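You operate a simulated robot arm through the tools that you are given. There is no shell and no other tool.

Carry out the task below with a simulated robot arm. There is one attempt and no reset: what you move stays moved.

JOB
Slide the white diffuser, then the green impeller on the shaft.
Fine: push the pin in first; at the end pull it out and turn the black knob to 2.
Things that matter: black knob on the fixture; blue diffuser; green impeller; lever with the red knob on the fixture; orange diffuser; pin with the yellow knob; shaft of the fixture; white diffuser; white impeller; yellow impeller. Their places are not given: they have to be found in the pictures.

It is judged by the outcome, as a careful person would: the job done as asked, and still so three seconds after it is handed in. It fails if anything else is knocked over, pushed out of place, dropped, spilled or broken.

ROBOT AND FRAMES
A 6-joint arm with a two-finger parallel gripper, fixed in place. Base frame: the origin is on the floor under the middle of its stand, x ahead of it, y to its left, z up. Readings come in m, rad, newtons and seconds.
It reaches about 1.066 m from its shoulder. Its first joint turns from -2.897 to 2.897 rad. Payload 3.91 kg.
The tool frame sits at the grasp point between the pads (the TCP): z along the fingers, y along the line on which they close. The tips reach 0.03 m beyond it. Largest opening 0.11 m; finger width 0.02, thickness 0.01; the body of the gripper, 0.048 by 0.112 m, starts 0.055 m behind the TCP.
Orientation is that of the tool frame in the base frame, as a unit quaternion [x, y, z, w]. With the fingers straight down and closing along the base's y, the tool's x points along the base's -x, its y along +y and its z along -z.

CONTROLS
- The arm moves only by the tool play_rows. Its argument "moves" is a list of rows, each a list of 7 numbers: the shift along the tool's x, y, z in m, then the turn, a rotation vector about the tool's x, y, z in rad, then the gripper command, from -1 (fully open) to 1 (shut), values between in proportion. In form: [[x, y, z, ax, ay, az, grip], ...]. A call has 1 to 20 rows; each row shifts and turns the commanded pose from where the row before left it, along the tool's axes as they then stand. Each row takes 0.2 s and may step no farther than 0.05 m and 0.15 rad from the row before; otherwise, or with a gripper value out of range, the whole call is refused. A pose out of reach is approached as far as the arm can. The call stops where the force on the tool passes 40 N (or 10 N more than at its start, if that is more) or the arm is blocked; 0.2 s more then pass. The fingers move at their own pace (about 0.153 m/s each) and stop on an object; they squeeze with about 42 N. The grip force told is the motor's: it shows also when the fingers shut on nothing. Time passes only in rows, and 0.2 s behind the last, so rows that do not move let the fingers close. The reply holds the time, the measured pose of the TCP, the force on the tool along the base axes, the opening and the grip force, in the units named above and with some noise, with the torque about the TCP (base axes, N m) and any sound that the robot's microphone picked up.
- Cameras (640 x 400 px; columns grow to the right, rows downward): "scene" is fixed at [0.3886, -0.6509, 1.1981]; the picture's right is [-0.09, -1.00, 0.00], its down [-0.98, 0.09, -0.20] and it looks along [0.20, -0.02, -0.98] (base axes); focal length 214 px, centre (320, 200). "wrist" rides on the gripper at [0.072, 0.017, -0.103] in the tool frame; the picture's right is [-0.23, 0.97, 0.00], its down [-0.76, -0.18, -0.62] and it looks along [-0.61, -0.14, 0.78] (tool axes); focal length 222 px, centre (320, 200).
- capture(camera): a new picture of that camera. The clock stands still meanwhile.
- pixel_to_xyz(camera, pixels): there is no depth. For up to 12 entries [column, row, z] of the newest picture of that camera ("zoom" is the newest enlarged one), the place [x, y] in the base frame at which the ray of that pixel passes the height z, good to about 0.003 m, but the place of the scene camera against the robot may be out by one fixed shift of up to 0.012 m in any direction. The clock stands still meanwhile.
- inspect(camera, box): a new picture of the part [left, top, right, bottom] of that camera's present view, enlarged. The clock stands still meanwhile.
- finish_job(): hands the job in; it is judged then, once.

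Unless the task says otherwise, let go and move clear before handing in.

The tools are called after "Emit:" as a command line: name --pt "numbers of a row" for each row, then --argument value for the rest, lists and objects as JSON in quotes. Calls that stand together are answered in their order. play_rows: Moves the arm, as the interface text tells. Its arguments: {"type":"object","properties":{"moves":{"type":"array","items":{"type":"array","items":{"type":"number"}}}},"required":["moves"]} The other tools are called the same way: capture (camera) takes a picture; pixel_to_xyz (camera, pixels) gives the place at which the rays of pixels pass given heights; inspect (camera, box) takes an enlarged picture of a part of a camera's view; finish_job () hands the job in.

At the start:

```text
clock: 0.0
eef_pos: [0.5533, -0.1025, 1.0772]
ee_rot: [0.0, 1.0, -0.002, 0.0]
contact_force: [1.0, 0.7, 0.7]
wrist_torque: [0.0, 0.03, 0.0]
finger_gap: 0.1101
grasp_force: 0.0
```

scene: 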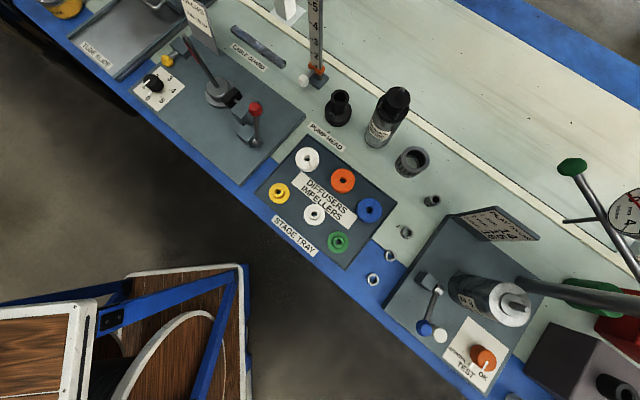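
wrist: 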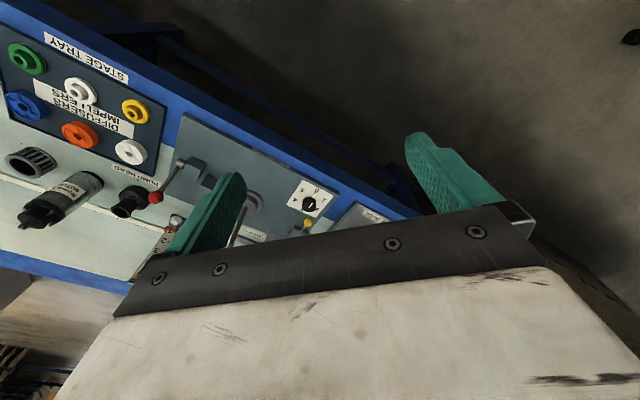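

The scene shows the stage tray around (325,205) with the diffusers and impellers, and the fixture around (220,100) with a black knob at (152,82). I'll enlarge both areas.

Emit:
inspect --camera "scene" --box '[120, 20, 320, 145]'

Emit:
inspect --camera "scene" --box '[250, 130, 410, 270]'

Emit:
inspect --camera "wrist" --box '[120, 100, 380, 270]'

```text
3.20 times, centred on (220, 82) of scene
```

zoom: 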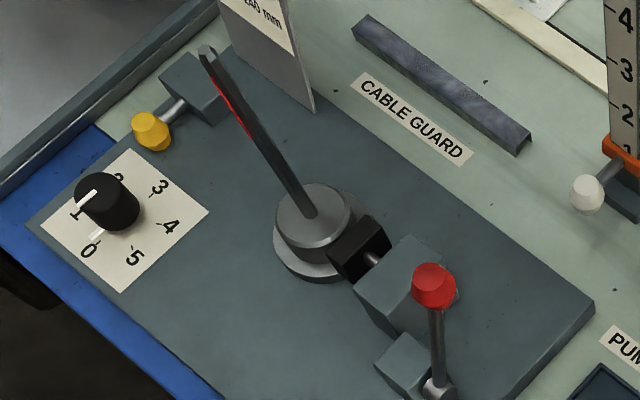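

```text
2.86 times, centred on (330, 200) of scene
```

zoom: 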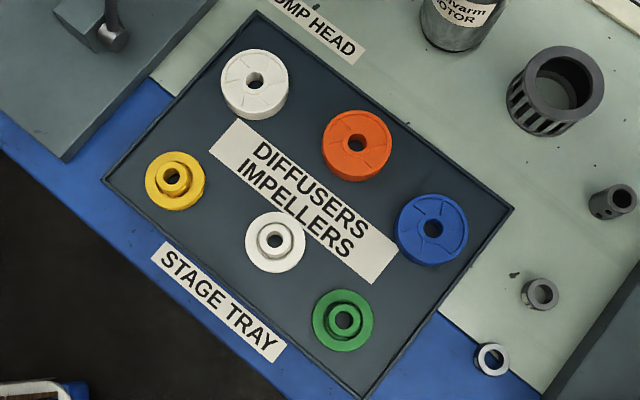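

```text
2.35 times, centred on (250, 185) of wrist
```

zoom: 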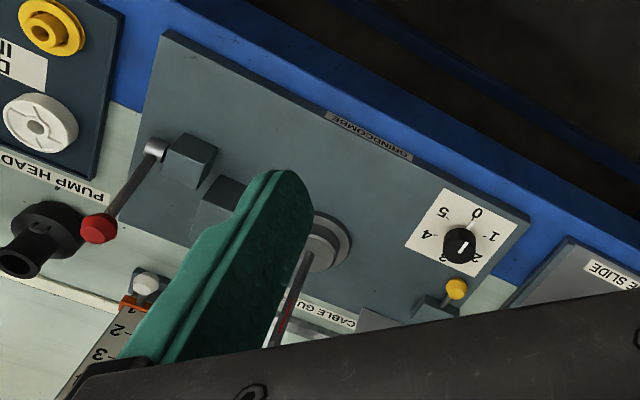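

The zoom shows the fixture: a tall shaft, the pin with the yellow knob in a block, the dial 0-5 and a clamp lever. I'll read the sign at (195,15) and look at the other parts.

Emit:
inspect --camera "scene" --box '[170, 0, 250, 50]'

Emit:
inspect --camera "scene" --box '[130, 30, 210, 110]'

Emit:
inspect --camera "scene" --box '[200, 70, 280, 150]'

Emit:
inspect --camera "scene" --box '[280, 130, 360, 190]'

```text
8.00 times, centred on (210, 25) of scene
```

zoom: 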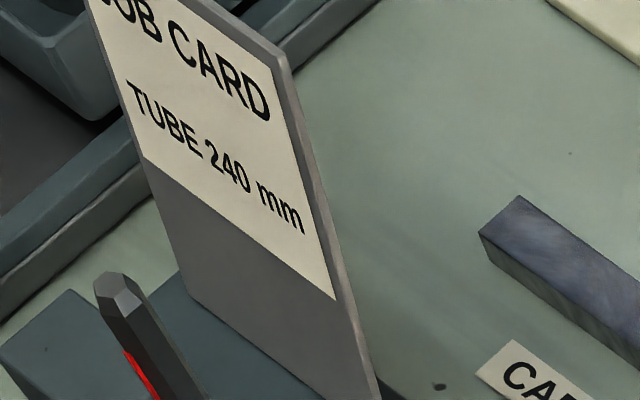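

```text
5.00 times, centred on (170, 70) of scene
```

zoom: 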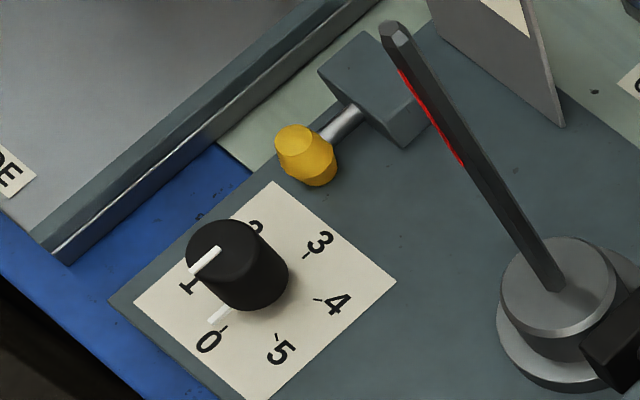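

```text
5.00 times, centred on (240, 110) of scene
```

zoom: 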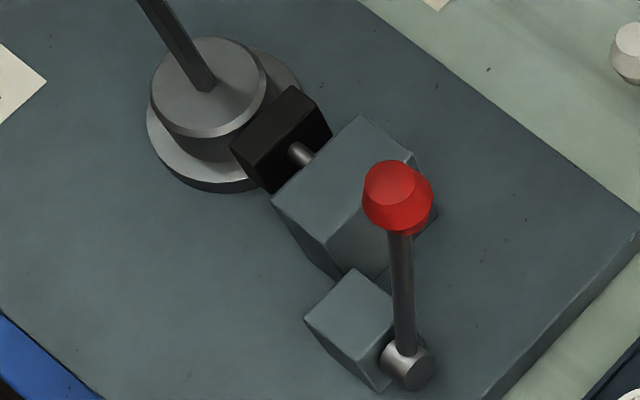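

```text
6.67 times, centred on (320, 160) of scene
```

zoom: 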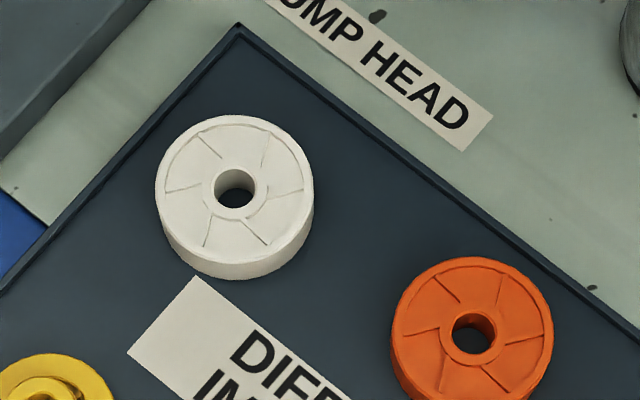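

The shaft is hexagonal with one red face, and the knob pointer is near 1. I'll triangulate heights using the scene and wrist pixels of the same items.

Emit:
pixel_to_xyz --camera "scene" --pixels '[[309, 153, 0.5], [309, 153, 0.6], [309, 153, 0.7], [309, 153, 0.8], [370, 209, 0.6], [370, 209, 0.7], [370, 209, 0.8], [336, 241, 0.6], [336, 241, 0.7], [336, 241, 0.8]]'

Emit:
pixel_to_xyz --camera "wrist" --pixels '[[130, 151, 0.5], [130, 151, 0.6], [130, 151, 0.7], [130, 151, 0.8], [25, 104, 0.6], [25, 104, 0.7], [25, 104, 0.8], [26, 57, 0.6], [26, 57, 0.7], [26, 57, 0.8]]'

```text
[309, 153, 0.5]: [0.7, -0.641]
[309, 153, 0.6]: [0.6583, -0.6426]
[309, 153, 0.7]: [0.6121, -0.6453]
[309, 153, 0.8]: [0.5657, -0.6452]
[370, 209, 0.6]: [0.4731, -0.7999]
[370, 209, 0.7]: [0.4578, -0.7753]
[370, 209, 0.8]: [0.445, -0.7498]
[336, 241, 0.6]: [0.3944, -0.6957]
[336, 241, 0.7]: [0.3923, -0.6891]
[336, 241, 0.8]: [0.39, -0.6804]
```

```text
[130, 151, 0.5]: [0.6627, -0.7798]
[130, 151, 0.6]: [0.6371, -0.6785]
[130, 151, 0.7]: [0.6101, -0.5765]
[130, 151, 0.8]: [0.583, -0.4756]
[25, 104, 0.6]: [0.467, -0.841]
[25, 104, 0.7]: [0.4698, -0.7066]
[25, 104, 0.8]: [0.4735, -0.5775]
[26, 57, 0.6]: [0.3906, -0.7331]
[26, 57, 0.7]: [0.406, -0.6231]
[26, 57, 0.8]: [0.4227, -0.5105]
```

Tray parts lie at about z≈0.635. Now I'll query fixture pixels: shaft base (217,87), shaft tip (185,36), pin knob, dial knob, lever.

Emit:
pixel_to_xyz --camera "scene" --pixels '[[217, 87.5, 0.64], [217, 87.5, 0.66], [217, 87.5, 0.68], [185, 36, 0.74], [185, 36, 0.77], [185, 36, 0.8], [185, 36, 0.83], [167, 61, 0.66], [176, 53, 0.66], [150, 79, 0.66], [155, 87, 0.63], [255, 109, 0.7]]'

Emit:
pixel_to_xyz --camera "wrist" --pixels '[[309, 205, 0.66], [308, 226, 0.66], [155, 197, 0.7], [254, 205, 0.63], [254, 205, 0.66]]'

```text
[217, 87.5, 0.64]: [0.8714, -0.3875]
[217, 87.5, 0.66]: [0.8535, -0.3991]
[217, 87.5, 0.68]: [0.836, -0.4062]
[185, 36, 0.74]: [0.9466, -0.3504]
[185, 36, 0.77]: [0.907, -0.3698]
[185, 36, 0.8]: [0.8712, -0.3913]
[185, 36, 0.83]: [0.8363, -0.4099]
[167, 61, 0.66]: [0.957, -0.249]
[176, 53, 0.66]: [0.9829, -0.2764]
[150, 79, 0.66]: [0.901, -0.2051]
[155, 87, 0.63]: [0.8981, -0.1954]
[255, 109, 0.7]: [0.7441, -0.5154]
```

```text
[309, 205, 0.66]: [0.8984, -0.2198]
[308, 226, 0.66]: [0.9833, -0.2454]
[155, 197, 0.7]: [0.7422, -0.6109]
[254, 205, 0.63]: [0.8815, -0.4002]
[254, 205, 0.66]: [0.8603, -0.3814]
```

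The shaft is near (0.855,-0.398) with its tip near z≈0.81, the pin near (0.96,-0.25), the dial knob near (0.90,-0.21). I'll move to a viewing pose over the fixture for close wrist pictures.

Emit:
play_rows --pt "-0.024 -0.036 0.016 0 0 0 -1" --pt "-0.024 -0.036 0.016 0 0 0 -1" --pt "-0.024 -0.036 0.016 0 0 0 -1" --pt "-0.024 -0.036 0.016 0 0 0 -1" --pt "-0.024 -0.036 0.016 0 0 0 -1" --pt "-0.024 -0.036 0.016 0 0 0 -1" --pt "0 0 0 0 0 0 -1"

Emit:
capture --camera "wrist"

```text
clock: 1.6
eef_pos: [0.6977, -0.3212, 0.981]
ee_rot: [0.0, 1.0, 0.0, -0.001]
contact_force: [-0.6, -0.3, -0.9]
wrist_torque: [-0.01, 0.01, -0.02]
finger_gap: 0.1099
grasp_force: 0.0
```

```text
taken
```

wrist: 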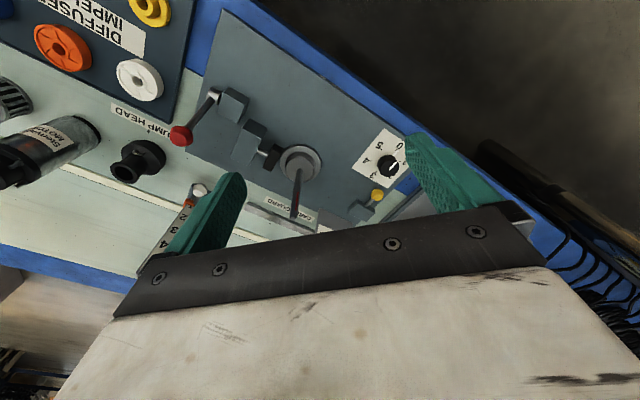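

The wrist view now shows the whole fixture: shaft at (297,195), dial (385,160), pin knob (377,194), lever (205,110). I'll zoom in.

Emit:
inspect --camera "wrist" --box '[330, 120, 430, 220]'

Emit:
inspect --camera "wrist" --box '[250, 130, 350, 230]'

Emit:
inspect --camera "wrist" --box '[160, 70, 300, 180]'

```text
4.00 times, centred on (380, 170) of wrist
```

zoom: 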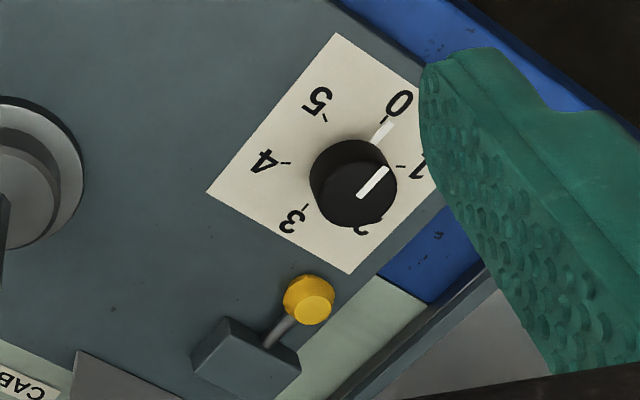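

```text
4.00 times, centred on (300, 180) of wrist
```

zoom: 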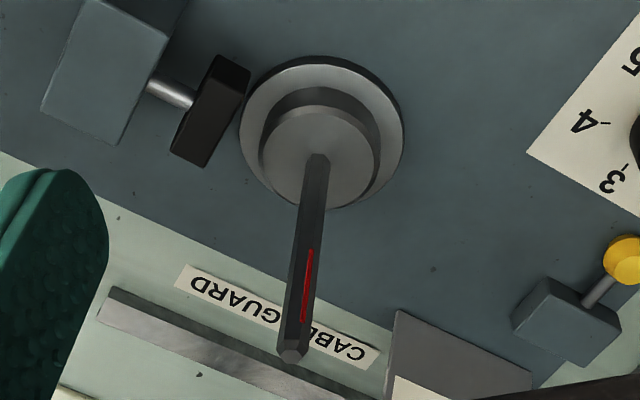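

```text
3.64 times, centred on (230, 125) of wrist
```

zoom: 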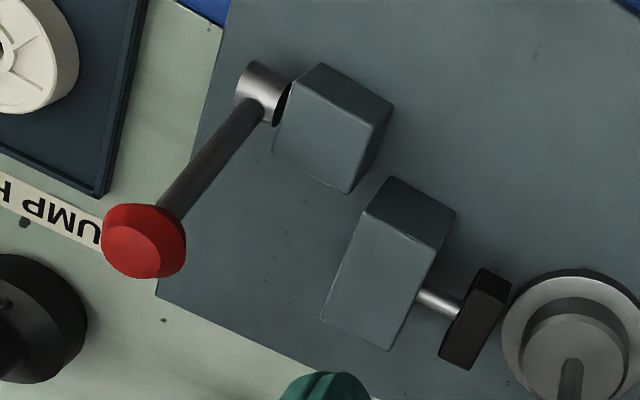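

The knob pointer is at 0 (fin toward the 0 tick), numbers run clockwise seen from above. Now I'll zoom tightly on the bores, the shaft tip and the pin in the scene camera.

Emit:
inspect --camera "scene" --box '[292, 142, 324, 174]'

Emit:
inspect --camera "scene" --box '[322, 227, 354, 259]'

Emit:
inspect --camera "scene" --box '[175, 25, 205, 55]'

Emit:
inspect --camera "scene" --box '[155, 35, 195, 75]'

```text
12.50 times, centred on (308, 158) of scene
```

zoom: 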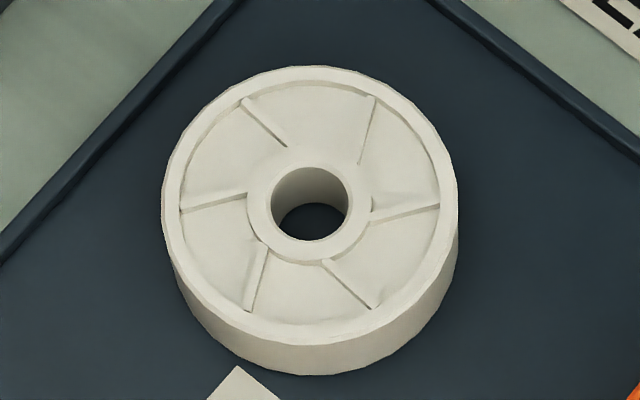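

```text
12.50 times, centred on (338, 243) of scene
```

zoom: 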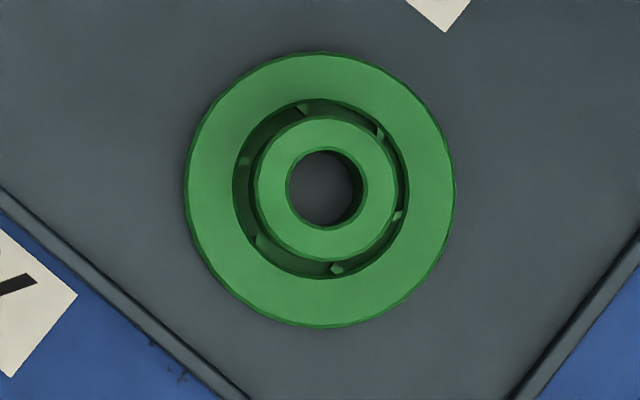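

```text
13.33 times, centred on (190, 40) of scene
```

zoom: 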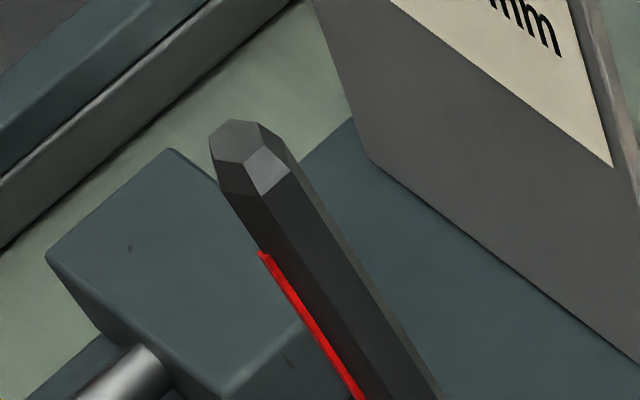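

```text
10.00 times, centred on (175, 55) of scene
```

zoom: 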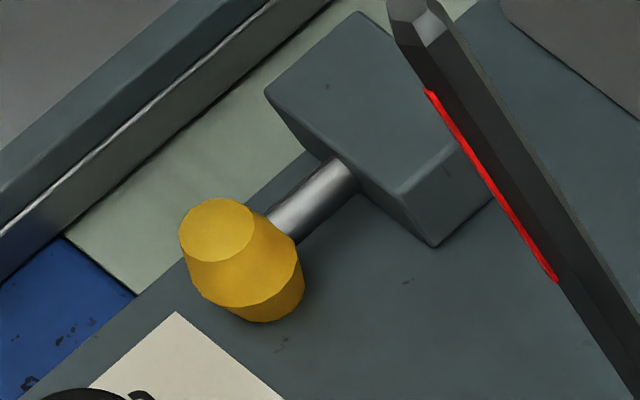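

The bores are round (~16-17 mm) and the shaft is a hex with a tapered tip; the yellow knob stands upright at the end of a horizontal rod. I'll get wrist-camera positions for the shaft, dial and pin.

Emit:
pixel_to_xyz --camera "wrist" --pixels '[[299.5, 170, 0.64], [299.5, 170, 0.66], [299.5, 170, 0.68], [293, 218, 0.78], [293, 218, 0.8], [293, 218, 0.82], [386, 161, 0.62], [386, 161, 0.63], [386, 161, 0.64], [378.5, 197, 0.66], [378.5, 197, 0.68], [362, 206, 0.66]]'

```text
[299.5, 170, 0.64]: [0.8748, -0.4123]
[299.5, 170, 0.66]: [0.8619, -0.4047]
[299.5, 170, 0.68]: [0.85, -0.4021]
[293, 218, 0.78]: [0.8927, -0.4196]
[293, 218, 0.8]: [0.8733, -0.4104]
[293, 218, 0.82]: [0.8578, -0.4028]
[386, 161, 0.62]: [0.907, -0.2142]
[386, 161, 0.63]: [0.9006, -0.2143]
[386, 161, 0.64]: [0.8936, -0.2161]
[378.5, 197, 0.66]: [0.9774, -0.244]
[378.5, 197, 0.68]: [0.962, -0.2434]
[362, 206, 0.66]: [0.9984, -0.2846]
```

Triangulating gives the shaft near (0.86,-0.404), hub top ≈0.662, tip ≈0.815. Next I'll locate the card board, the pin block, plate corners and neighbouring parts for clearance planning.

Emit:
pixel_to_xyz --camera "scene" --pixels '[[193.7, 37, 0.62], [217, 50, 0.62], [306, 120, 0.62], [241, 186, 0.6], [248, 255, 0.61], [256, 190, 0.61], [314, 132, 0.61], [397, 203, 0.61], [343, 179, 0.635], [279, 193, 0.63], [315, 214, 0.63], [318, 80, 0.62]]'

Emit:
capture --camera "scene"

```text
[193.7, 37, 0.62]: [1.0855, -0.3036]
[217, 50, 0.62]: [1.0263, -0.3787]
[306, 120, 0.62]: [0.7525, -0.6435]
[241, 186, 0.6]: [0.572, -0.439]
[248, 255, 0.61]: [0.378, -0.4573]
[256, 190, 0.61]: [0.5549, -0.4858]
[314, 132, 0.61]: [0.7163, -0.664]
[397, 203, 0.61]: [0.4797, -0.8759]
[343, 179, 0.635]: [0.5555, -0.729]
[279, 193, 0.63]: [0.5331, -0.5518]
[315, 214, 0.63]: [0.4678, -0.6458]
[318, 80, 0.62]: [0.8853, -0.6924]
```

```text
taken
```

scene: 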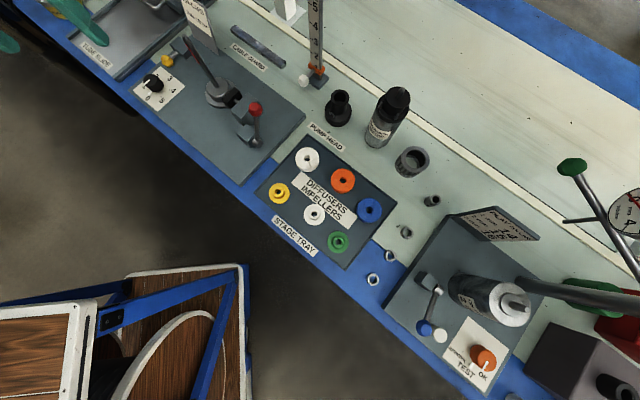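

The bench axis runs at about 42° in the base frame (e1≈(0.745,0.667)) and the pin rod points toward the bench's front edge. I'll move closer to look at the pin and dial with the wrist camera.

Emit:
play_rows --pt "-0.02 0.02 0.024 0 0 0 -1" --pt "-0.02 0.02 0.024 0 0 0 -1" --pt "-0.02 0.02 0.024 0 0 0 -1" --pt "-0.02 0.02 0.024 0 0 0 -1" --pt "-0.02 0.02 0.024 0 0 0 -1" --pt "0 0 0 0 0 0 -1"

Emit:
capture --camera "wrist"

Emit:
inspect --camera "wrist" --box '[220, 100, 420, 225]'

```text
clock: 3.0
eef_pos: [0.7994, -0.2188, 0.8629]
ee_rot: [0.0, 1.0, -0.001, 0.0]
contact_force: [0.2, 0.0, -0.3]
wrist_torque: [0.0, 0.0, 0.02]
finger_gap: 0.11
grasp_force: 0.0
```

```text
taken
```

wrist: 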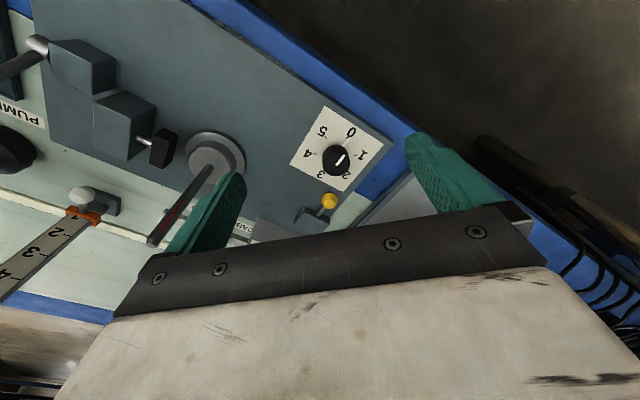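

```text
3.20 times, centred on (320, 162) of wrist
```

zoom: 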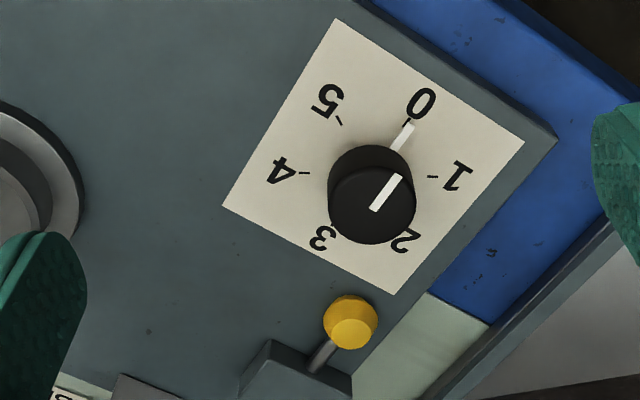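

The knob pointer is clearly at 0. I'll triangulate the pin knob, rod, block and dial from this closer view.

Emit:
pixel_to_xyz --camera "wrist" --pixels '[[329.7, 200.1, 0.64], [329.7, 200.1, 0.66], [329.7, 200.1, 0.68], [336, 153.5, 0.62], [336, 153.5, 0.64], [319.5, 212, 0.64], [319.5, 212, 0.66], [337, 160, 0.66], [302, 208, 0.66], [218, 157, 0.66], [153, 240, 0.81], [153, 240, 0.82]]'

Emit:
inspect --camera "wrist" --box '[280, 170, 360, 230]'

```text
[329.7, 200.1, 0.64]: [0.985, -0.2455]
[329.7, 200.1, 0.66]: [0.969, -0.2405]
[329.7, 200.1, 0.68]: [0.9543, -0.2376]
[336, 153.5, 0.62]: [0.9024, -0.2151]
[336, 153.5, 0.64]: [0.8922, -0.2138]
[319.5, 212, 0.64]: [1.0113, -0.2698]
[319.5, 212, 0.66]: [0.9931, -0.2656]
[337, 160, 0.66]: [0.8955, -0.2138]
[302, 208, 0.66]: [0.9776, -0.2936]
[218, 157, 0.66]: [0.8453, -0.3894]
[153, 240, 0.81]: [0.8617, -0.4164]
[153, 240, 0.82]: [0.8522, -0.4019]
```

```text
6.67 times, centred on (320, 200) of wrist
```

zoom: 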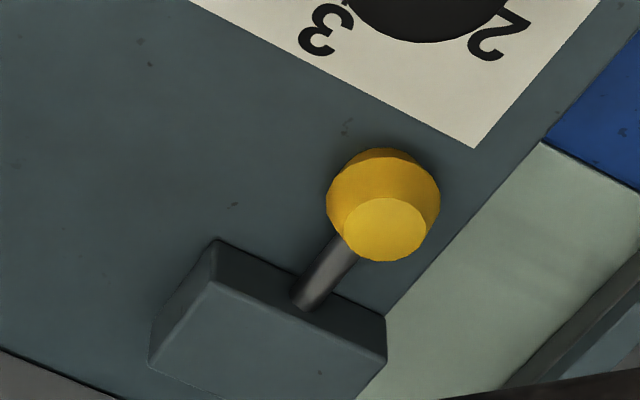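

The dial and pin are clear; the knob stands upright with its rod leading into the block toward the bench's far side. I'll move above the pin and yaw the tool 48° so the fingers close along the bench axis, checking reach as I go.

Emit:
play_rows --pt "-0.038 -0.003 0 0 0 0 -1" --pt "-0.038 -0.003 0 0 0 0 -1" --pt "-0.038 -0.003 0 0 0 0 -1" --pt "-0.03 -0.003 0 0 0 0 -1" --pt "0 0 0 0 0 0.14 -1" --pt "0 0 0 0 0 0.14 -1" --pt "0 0 0 0 0 0.14 -1" --pt "0 0 0 0 0 0.14 -1" --pt "0 0 0 0 0 0.14 -1" --pt "0 0 0 0 0 0.137 -1" --pt "0 0 0 0 0 0 -1"

Emit:
capture --camera "wrist"

Emit:
capture --camera "scene"

```text
clock: 5.4
eef_pos: [0.9424, -0.2315, 0.8623]
ee_rot: [0.408, 0.913, -0.001, 0.0]
contact_force: [-0.5, 0.4, -0.1]
wrist_torque: [-0.02, 0.02, 0.0]
finger_gap: 0.1101
grasp_force: 0.0
```

```text
taken
```

wrist: 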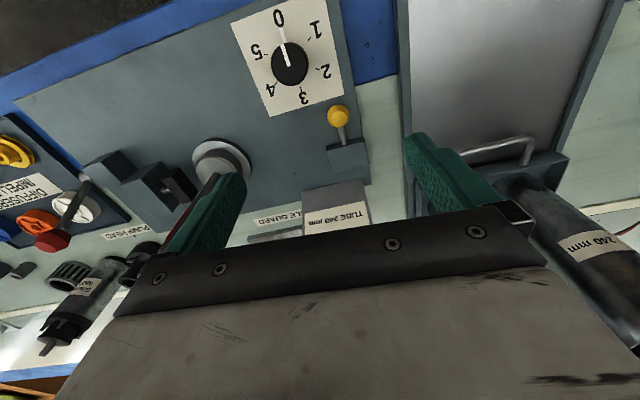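

```text
taken
```

scene: 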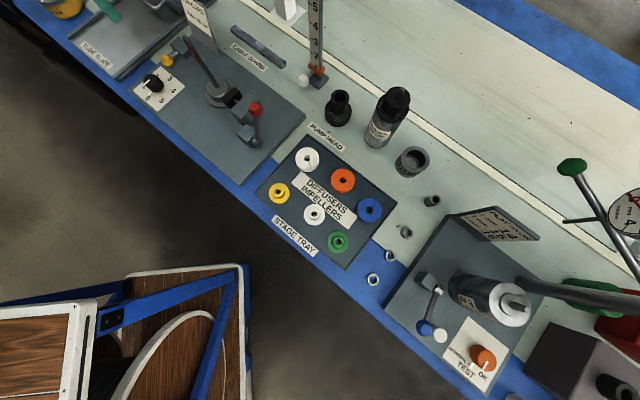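

The wrist view shows the pin knob at (338,117) and rod running to the block at (347,155), with the tube slide fixture to the right. I'll zoom and triangulate.

Emit:
inspect --camera "wrist" --box '[270, 60, 430, 180]'

Emit:
inspect --camera "wrist" --box '[310, 90, 374, 180]'

```text
3.33 times, centred on (350, 120) of wrist
```

zoom: 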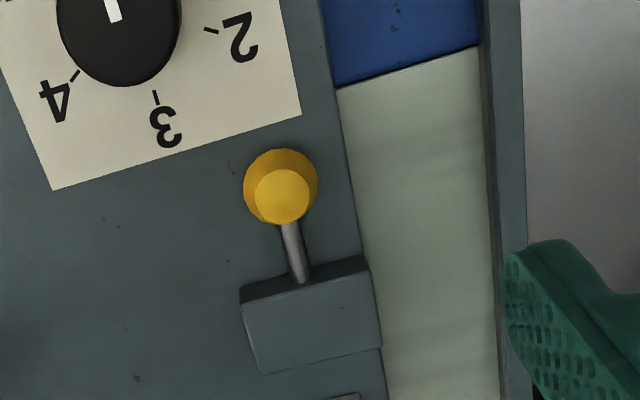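

```text
4.44 times, centred on (342, 135) of wrist
```

zoom: 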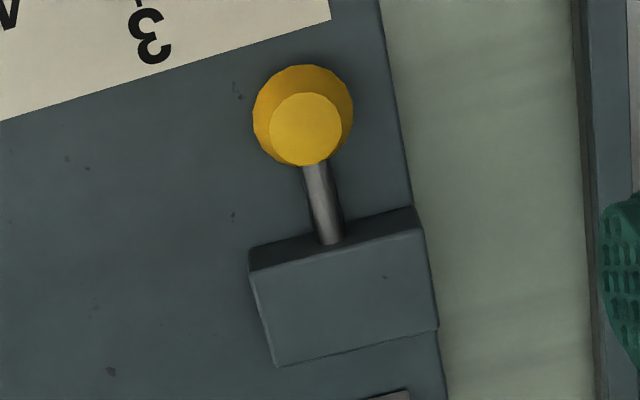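

I'll use the zoom pixels: knob body center (303,115), knob top flat (306,129), rod at block (328,242), block top corners.

Emit:
pixel_to_xyz --camera "zoom" --pixels '[[303, 115, 0.64], [303, 115, 0.66], [306, 129, 0.66], [306, 129, 0.67], [306, 129, 0.68], [328, 242, 0.64], [328, 242, 0.66], [252, 280, 0.66], [417, 215, 0.66], [437, 328, 0.66], [275, 365, 0.66], [580, 300, 0.64]]'

Emit:
pixel_to_xyz --camera "wrist" --pixels '[[288, 58, 0.62], [288, 58, 0.64], [291, 72, 0.66], [220, 160, 0.62], [220, 160, 0.64]]'

```text
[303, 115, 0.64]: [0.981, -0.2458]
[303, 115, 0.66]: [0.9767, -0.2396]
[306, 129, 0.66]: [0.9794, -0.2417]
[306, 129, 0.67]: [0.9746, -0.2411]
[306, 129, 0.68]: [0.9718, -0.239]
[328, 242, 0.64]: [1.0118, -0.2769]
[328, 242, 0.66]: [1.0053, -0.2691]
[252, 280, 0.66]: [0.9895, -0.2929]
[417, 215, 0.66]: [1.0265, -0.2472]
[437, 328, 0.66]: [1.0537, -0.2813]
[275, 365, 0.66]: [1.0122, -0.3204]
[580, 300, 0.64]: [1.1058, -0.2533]
```

```text
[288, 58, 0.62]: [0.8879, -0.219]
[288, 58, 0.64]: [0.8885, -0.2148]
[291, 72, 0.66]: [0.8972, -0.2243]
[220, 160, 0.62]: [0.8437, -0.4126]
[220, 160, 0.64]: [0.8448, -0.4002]
```

The knob center triangulates to about (0.979,-0.243,0.646). I'll measure the plate edge direction for the rod's axis.

Emit:
pixel_to_xyz --camera "wrist" --pixels '[[345, 5, 0.62], [353, 60, 0.62], [362, 120, 0.62], [369, 175, 0.62], [16, 100, 0.62], [100, 66, 0.62], [190, 28, 0.62]]'

Emit:
pixel_to_xyz --camera "scene" --pixels '[[129, 91, 0.62], [241, 184, 0.62], [306, 118, 0.62], [193.7, 37, 0.62], [217, 50, 0.62]]'

```text
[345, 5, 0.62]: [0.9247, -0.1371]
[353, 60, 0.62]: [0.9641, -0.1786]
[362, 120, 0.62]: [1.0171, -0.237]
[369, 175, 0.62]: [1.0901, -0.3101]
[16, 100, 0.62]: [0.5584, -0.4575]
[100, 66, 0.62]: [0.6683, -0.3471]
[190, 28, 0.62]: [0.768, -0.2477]
```

```text
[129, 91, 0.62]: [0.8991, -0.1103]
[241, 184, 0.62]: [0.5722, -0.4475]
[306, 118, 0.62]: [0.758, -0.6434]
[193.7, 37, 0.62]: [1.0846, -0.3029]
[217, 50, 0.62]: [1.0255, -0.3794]
```

The plate axis is at 45° (e1=(0.71,0.71)), so I'll correct yaw by 3°, go over the knob at a partial opening, and descend to z≈0.75 for a closer look.

Emit:
play_rows --pt "0 0 0 0 0 -0.056 -0.2" --pt "-0.017 0.009 0.02 0 0 0 -0.2" --pt "-0.017 0.009 0.02 0 0 0 -0.2" --pt "0 0 0.03 0 0 0 -0.2" --pt "0 0 0.03 0 0 0 -0.2" --pt "0 0 0.0 0 0 0 -0.2"

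Emit:
capture --camera "wrist"

Emit:
inspect --camera "wrist" --box '[260, 0, 460, 125]'

Emit:
capture --camera "scene"

```text
clock: 6.8
eef_pos: [0.9788, -0.2437, 0.7622]
ee_rot: [0.38, 0.925, -0.001, 0.0]
contact_force: [-0.2, 0.1, 0.2]
wrist_torque: [0.03, 0.01, 0.02]
finger_gap: 0.0662
grasp_force: 0.1
```

```text
taken
```

wrist: 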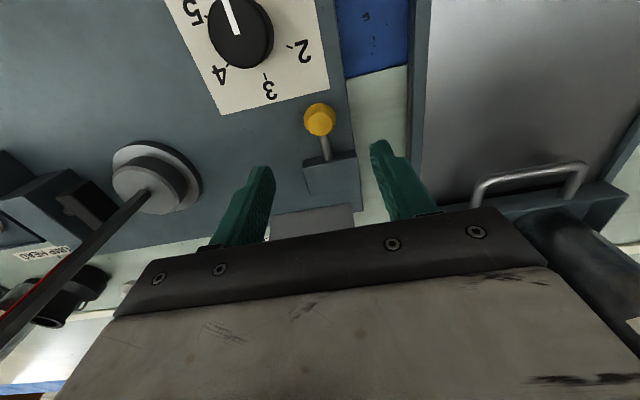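

```text
3.20 times, centred on (360, 62) of wrist
```

zoom: 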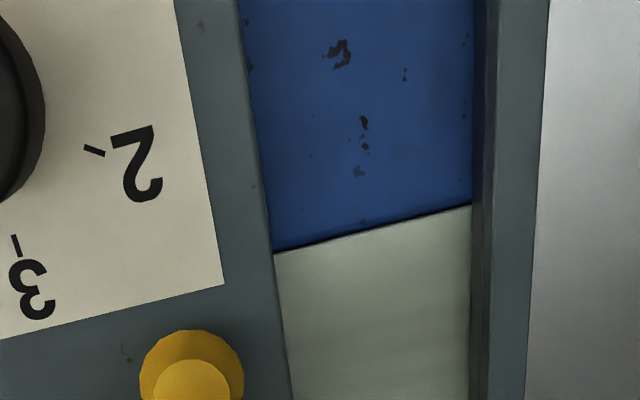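

```text
taken
```

scene: 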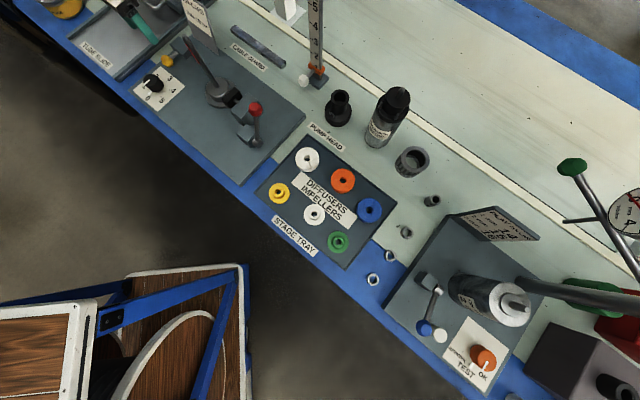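

Now close over the pin; knob at (320,119). I'll zoom and re-triangulate from this nearer view.

Emit:
inspect --camera "wrist" --box '[272, 80, 372, 180]'

```text
4.00 times, centred on (322, 130) of wrist
```

zoom: 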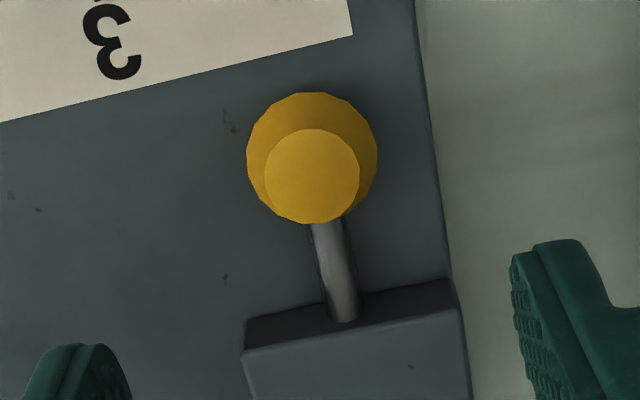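

Views agree on the knob at (0.980,-0.244) with its center height about 0.645; the TCP is already over it. I'll descend carefully to z≈0.68 with the partial opening and look again.

Emit:
play_rows --pt "0 0 0.02 0 0 0 -0.2" --pt "0 0 0.02 0 0 0 -0.2" --pt "0 0 0.02 0 0 0 -0.2" --pt "0 0 0.02 0 0 0 -0.2" --pt "0 0 0 0 0 0 -0.2"

Emit:
capture --camera "wrist"

Emit:
inspect --camera "wrist" --box '[222, 60, 422, 220]'

Emit:
inspect --camera "scene" --box '[120, 10, 220, 90]'

```text
clock: 8.0
eef_pos: [0.9788, -0.2433, 0.6813]
ee_rot: [0.381, 0.925, 0.0, 0.0]
contact_force: [1.0, 0.2, -0.2]
wrist_torque: [0.0, -0.01, -0.02]
finger_gap: 0.0661
grasp_force: 0.0
```

```text
taken
```

wrist: 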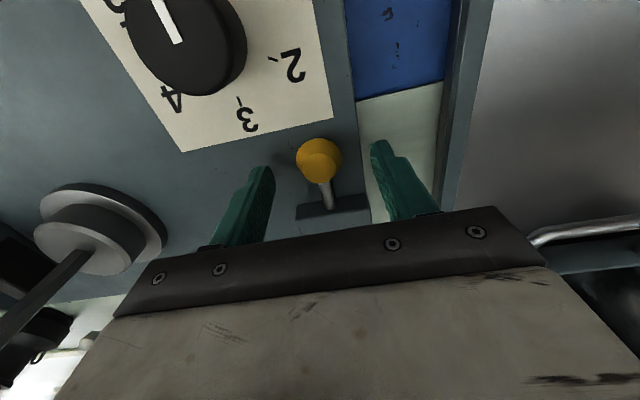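

```text
2.50 times, centred on (322, 140) of wrist
```

zoom: 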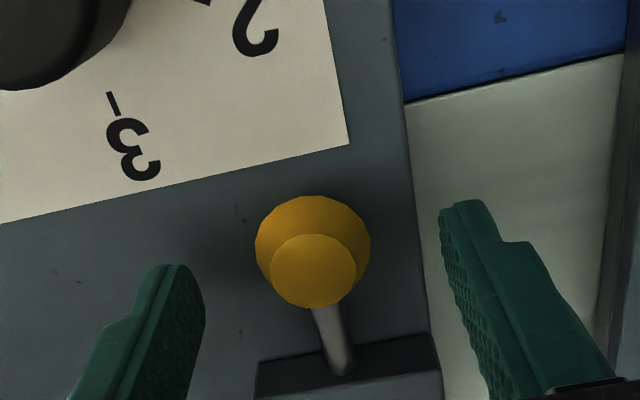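

```text
5.00 times, centred on (170, 50) of scene
```

zoom: 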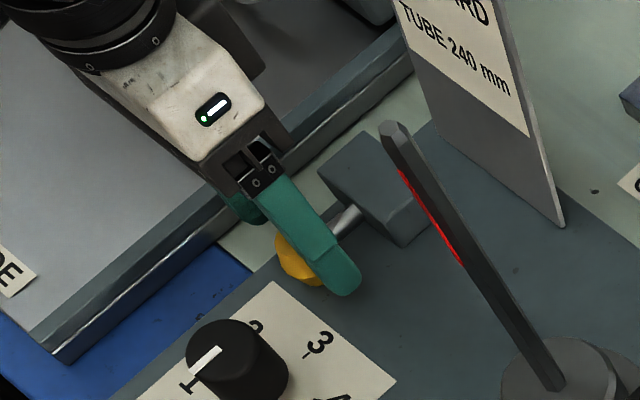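

The fingers straddle the yellow knob as wanted (scene zoom (310,265)). I'll lower ~13 mm and close on the knob.

Emit:
pixel_to_xyz --camera "zoom" --pixels '[[345, 293, 0.651], [330, 297, 0.651], [360, 285, 0.651]]'

Emit:
play_rows --pt "0 0 0.007 0 0 0 -0.2" --pt "0 0 0.006 0 0 0 -0.2" --pt "0 0 0 0 0 0 0.2" --pt "0 0 0 0 0 0 0.5" --pt "0 0 0 0 0 0 0.8" --pt "0 0 0 0 0 0 1"

Emit:
inspect --camera "wrist" --box '[222, 60, 422, 220]'

```text
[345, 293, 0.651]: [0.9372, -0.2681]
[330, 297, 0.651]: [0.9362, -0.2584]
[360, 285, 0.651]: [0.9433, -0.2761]
```

```text
clock: 9.4
eef_pos: [0.9802, -0.2435, 0.6697]
ee_rot: [0.381, 0.924, -0.001, 0.003]
contact_force: [-1.8, -5.2, 14.5]
wrist_torque: [0.05, 0.18, -0.12]
finger_gap: 0.0306
grasp_force: 45.0
```

```text
2.50 times, centred on (322, 140) of wrist
```

zoom: 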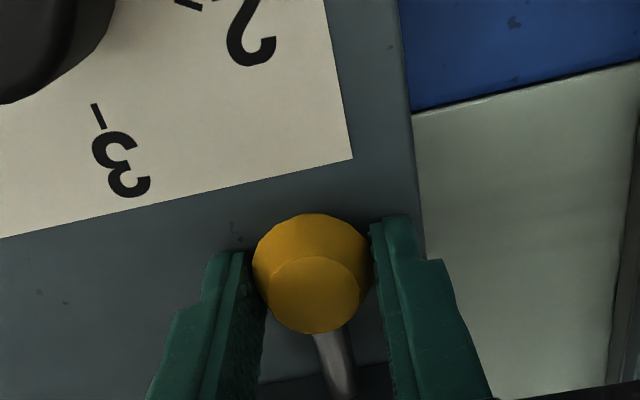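

Knob gripped (gap 30.6 mm). Now I'll push along the rod axis (tool −x) in small steps and watch the force.

Emit:
play_rows --pt "-0.004 0 0 0 0 0 1" --pt "-0.004 0 0 0 0 0 1" --pt "-0.004 0 0 0 0 0 1" --pt "-0.004 0 0 0 0 0 1" --pt "0 0 0 0 0 0 1"

Emit:
inspect --camera "wrist" --box '[222, 60, 422, 220]'

Emit:
inspect --camera "scene" --box '[120, 10, 220, 90]'

```text
clock: 9.8
eef_pos: [0.9804, -0.2431, 0.6691]
ee_rot: [0.379, 0.925, 0.0, -0.003]
contact_force: [-13.4, 0.2, 16.2]
wrist_torque: [0.88, 1.1, 0.34]
finger_gap: 0.0305
grasp_force: 44.7
stopped in row 2: the force on the tool passed its limit at 45 N (the readings are from after the stop); the commanded pose is now the measured one
```

```text
2.50 times, centred on (322, 140) of wrist
```

zoom: 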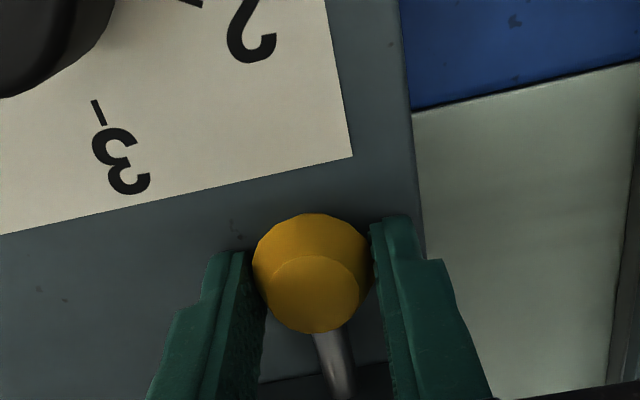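

```text
5.00 times, centred on (170, 50) of scene
```

zoom: 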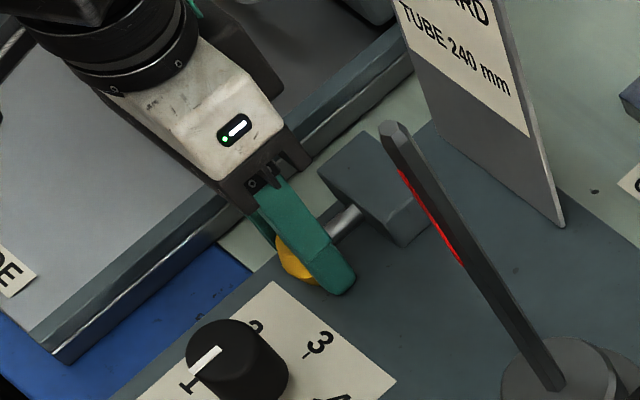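

The push stopped at 45 N with almost no travel. I'll release, check the knob for contact with the plate, and look closely before trying again.

Emit:
play_rows --pt "0 0 0 0 0 0 0.2" --pt "0 0 -0.003 0 0 0 0.2" --pt "0 0 0 0 0 0 0.2"

Emit:
inspect --camera "scene" --box '[155, 35, 195, 75]'

Emit:
inspect --camera "wrist" --box '[270, 110, 370, 210]'

```text
clock: 10.6
eef_pos: [0.9799, -0.243, 0.6699]
ee_rot: [0.379, 0.925, 0.0, -0.002]
contact_force: [1.3, -0.6, -0.1]
wrist_torque: [0.02, -0.02, 0.02]
finger_gap: 0.0442
grasp_force: 0.2
```

```text
10.00 times, centred on (175, 55) of scene
```

zoom: 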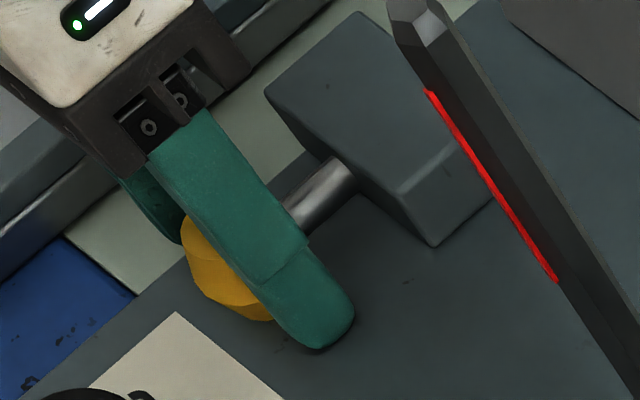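

```text
4.00 times, centred on (320, 160) of wrist
```

zoom: 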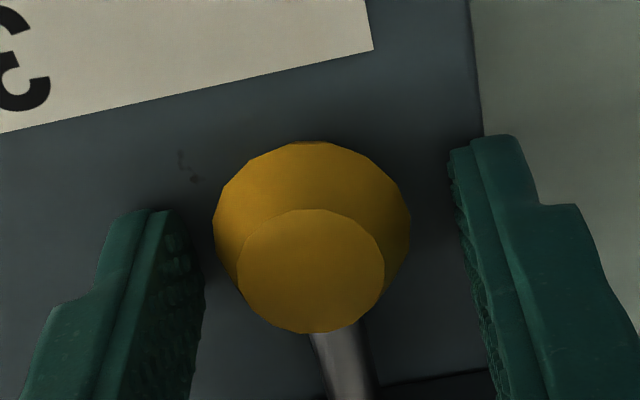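

The knob is untouched and free of the plate. I'll regrip and push in 1 mm steps to read the force buildup.

Emit:
play_rows --pt "0 0 0.002 0 0 0 0.3" --pt "0 0 0 0 0 0 0.6" --pt "0 0 0 0 0 0 1" --pt "0 0 0 0 0 0 1"

Emit:
play_rows --pt "-0.001 0 0 0 0 0 1" --pt "-0.001 0 0 0 0 0 1"

Emit:
play_rows --pt "-0.001 0 0 0 0 0 1" --pt "-0.001 0 0 0 0 0 1"

```text
clock: 11.6
eef_pos: [0.9799, -0.2447, 0.671]
ee_rot: [0.381, 0.925, 0.0, -0.002]
contact_force: [-1.4, -2.6, 10.2]
wrist_torque: [0.02, -0.03, 0.0]
finger_gap: 0.0305
grasp_force: 45.2
```

```text
clock: 12.2
eef_pos: [0.9801, -0.2445, 0.6702]
ee_rot: [0.379, 0.925, -0.001, -0.003]
contact_force: [-16.7, 7.2, 16.6]
wrist_torque: [0.56, 0.06, 0.4]
finger_gap: 0.0304
grasp_force: 44.0
```

```text
clock: 12.8
eef_pos: [0.9849, -0.2494, 0.6694]
ee_rot: [0.381, 0.925, -0.001, 0.001]
contact_force: [-0.7, -1.2, 6.6]
wrist_torque: [0.02, -0.19, -0.06]
finger_gap: 0.0305
grasp_force: 45.4
```

The pin broke loose and moved ~7 mm inward with the force dropping. I'll continue pushing in 1 mm steps.

Emit:
play_rows --pt "-0.001 0 0 0 0 0 1" --pt "-0.001 0 0 0 0 0 1" --pt "-0.001 0 0 0 0 0 1"

Emit:
play_rows --pt "-0.001 0 0 0 0 0 1" --pt "-0.001 0 0 0 0 0 1" --pt "-0.001 0 0 0 0 0 1"

Emit:
inspect --camera "wrist" --box '[222, 60, 422, 220]'

Emit:
inspect --camera "scene" --box '[155, 35, 195, 75]'

```text
clock: 13.6
eef_pos: [0.9843, -0.2491, 0.6701]
ee_rot: [0.381, 0.925, 0.0, -0.003]
contact_force: [-13.0, -0.3, 12.5]
wrist_torque: [0.06, -0.09, 0.11]
finger_gap: 0.0306
grasp_force: 45.4
```

```text
clock: 14.4
eef_pos: [0.9888, -0.2532, 0.6692]
ee_rot: [0.381, 0.925, -0.001, -0.001]
contact_force: [-2.6, -4.3, 3.5]
wrist_torque: [0.26, 0.22, 0.11]
finger_gap: 0.0306
grasp_force: 44.6
```

```text
2.50 times, centred on (322, 140) of wrist
```

zoom: 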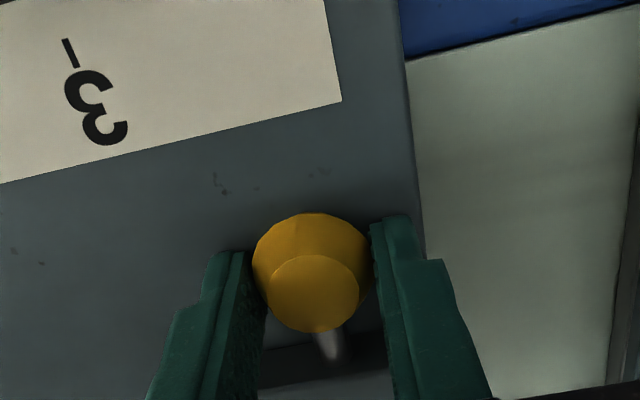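

```text
10.00 times, centred on (175, 55) of scene
```

zoom: 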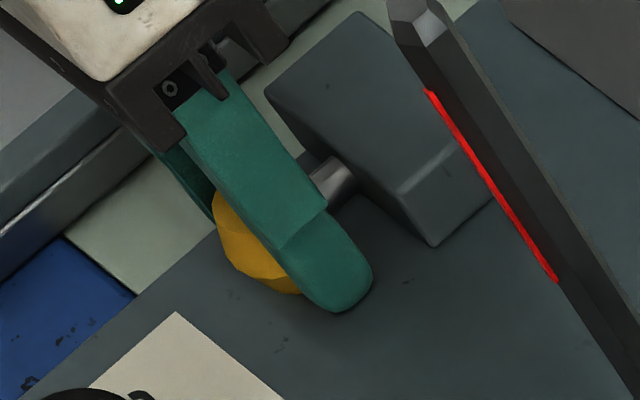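

The pin is going in with stick-slip friction (12 mm so far; rod visibly shorter). I'll keep going in 1 mm steps.

Emit:
play_rows --pt "-0.001 0 0 0 0 0 1" --pt "-0.001 0 0 0 0 0 1" --pt "-0.001 0 0 0 0 0 1" --pt "-0.001 0 0 0 0 0 1" --pt "-0.001 0 0 0 0 0 1"

Emit:
play_rows --pt "-0.001 0 0 0 0 0 1" --pt "-0.001 0 0 0 0 0 1" --pt "-0.001 0 0 0 0 0 1" --pt "-0.001 0 0 0 0 0 1" --pt "-0.001 0 0 0 0 0 1"

Emit:
inspect --camera "wrist" --box '[222, 60, 422, 220]'

```text
clock: 15.6
eef_pos: [0.9889, -0.2538, 0.6693]
ee_rot: [0.38, 0.925, -0.001, -0.002]
contact_force: [-22.6, 2.1, 17.0]
wrist_torque: [0.87, 0.47, 0.4]
finger_gap: 0.0303
grasp_force: 45.2
```

```text
clock: 16.5
eef_pos: [0.9915, -0.2554, 0.6708]
ee_rot: [0.38, 0.925, -0.001, -0.005]
contact_force: [-15.7, 4.9, 16.9]
wrist_torque: [0.48, 0.39, -0.04]
finger_gap: 0.0304
grasp_force: 44.7
stopped in row 4: the force on the tool passed its limit at 42 N (the readings are from after the stop); the commanded pose is now the measured one
```

```text
2.50 times, centred on (322, 140) of wrist
```

zoom: 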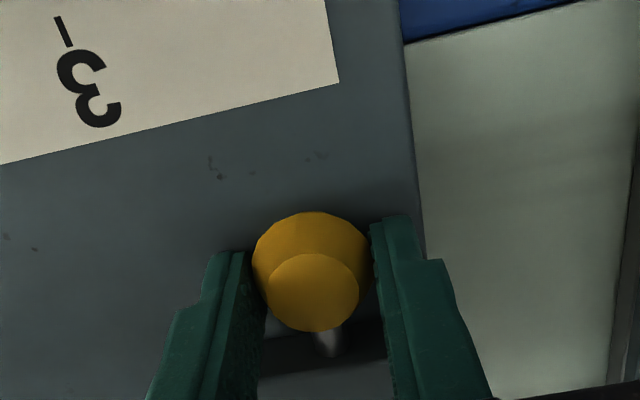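

About 16 mm in total so far, with the last call stopped at 42 N. I'll check whether more travel remains.

Emit:
play_rows --pt "-0.001 0 0 0 0 0 1" --pt "-0.001 0 0 0 0 0 1" --pt "-0.001 0 0 0 0 0 1"

Emit:
play_rows --pt "-0.001 0 0 0 0 0 1" --pt "-0.001 0 0 0 0 0 1" --pt "-0.001 0 0 0 0 0 1"

Emit:
play_rows --pt "-0.001 0 0 0 0 0 1" --pt "-0.001 0 0 0 0 0 1" --pt "-0.001 0 0 0 0 0 1"

Emit:
inspect --camera "wrist" --box '[222, 60, 422, 220]'

```text
clock: 17.0
eef_pos: [0.9917, -0.2555, 0.671]
ee_rot: [0.379, 0.925, -0.001, -0.007]
contact_force: [-14.5, 6.5, 17.8]
wrist_torque: [0.65, 0.36, 0.05]
finger_gap: 0.0308
grasp_force: 44.8
stopped in row 2: the force on the tool passed its limit at 42 N (the readings are from after the stop); the commanded pose is now the measured one
```

```text
clock: 17.4
eef_pos: [0.9922, -0.2563, 0.6707]
ee_rot: [0.379, 0.925, -0.001, -0.008]
contact_force: [-15.5, 7.1, 17.6]
wrist_torque: [0.64, 0.41, 0.12]
finger_gap: 0.0306
grasp_force: 45.0
stopped in row 2: the force on the tool passed its limit at 42 N (the readings are from after the stop); the commanded pose is now the measured one
```

```text
clock: 17.9
eef_pos: [0.9921, -0.2565, 0.6713]
ee_rot: [0.379, 0.925, -0.001, -0.011]
contact_force: [-14.3, 8.5, 16.5]
wrist_torque: [0.77, 0.57, 0.12]
finger_gap: 0.0305
grasp_force: 45.1
stopped in row 2: the force on the tool passed its limit at 42 N (the readings are from after the stop); the commanded pose is now the measured one
```

```text
2.50 times, centred on (322, 140) of wrist
```

zoom: 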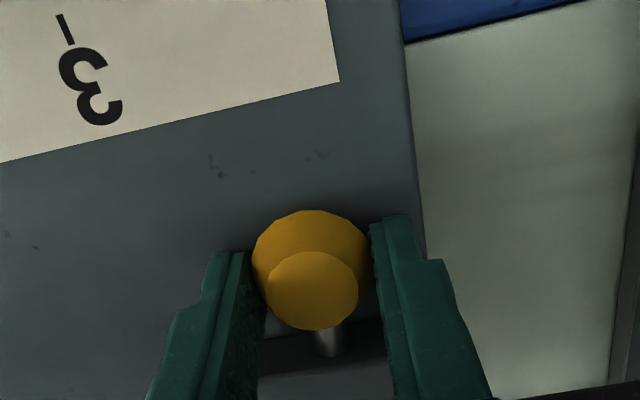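

Possibly at the end stop (≈16.5 mm travel). I'll relax the grip, regrip to clear the preload, and push slowly once more to confirm.

Emit:
play_rows --pt "0 0 0 0 0 0 0.2" --pt "0 0 0 0 0 0 0.2"

Emit:
inspect --camera "wrist" --box '[270, 110, 370, 210]'

Emit:
inspect --camera "scene" --box '[155, 35, 195, 75]'

```text
clock: 18.5
eef_pos: [0.9924, -0.2573, 0.6698]
ee_rot: [0.38, 0.925, -0.001, -0.008]
contact_force: [-7.0, -3.4, 16.7]
wrist_torque: [0.11, -0.22, 0.0]
finger_gap: 0.0404
grasp_force: 0.0
```

```text
4.00 times, centred on (320, 160) of wrist
```

zoom: 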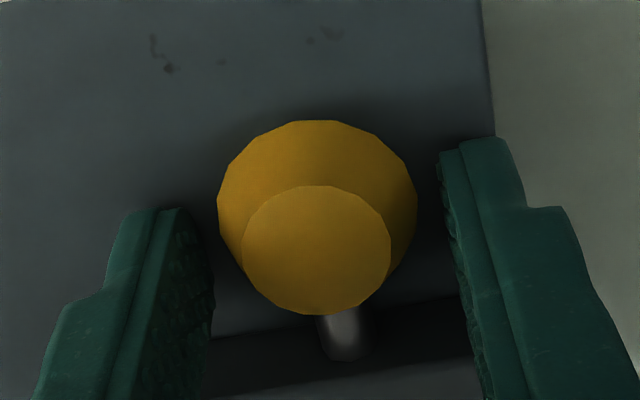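

```text
10.00 times, centred on (175, 55) of scene
```

zoom: 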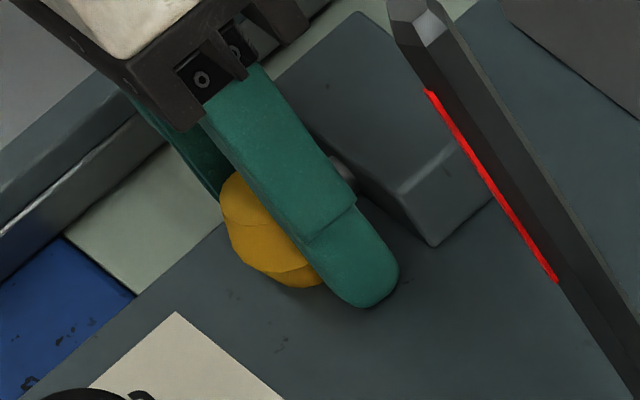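

I'll take a quick no-move reading to see if the residual 17 N vertical force is only a transient.

Emit:
play_rows --pt "0 0 0 0 0 0 0.1"

```text
clock: 18.9
eef_pos: [0.9918, -0.2581, 0.6707]
ee_rot: [0.38, 0.925, -0.001, -0.008]
contact_force: [-10.9, -7.4, 19.8]
wrist_torque: [0.01, -0.16, -0.07]
finger_gap: 0.0425
grasp_force: 0.0
```

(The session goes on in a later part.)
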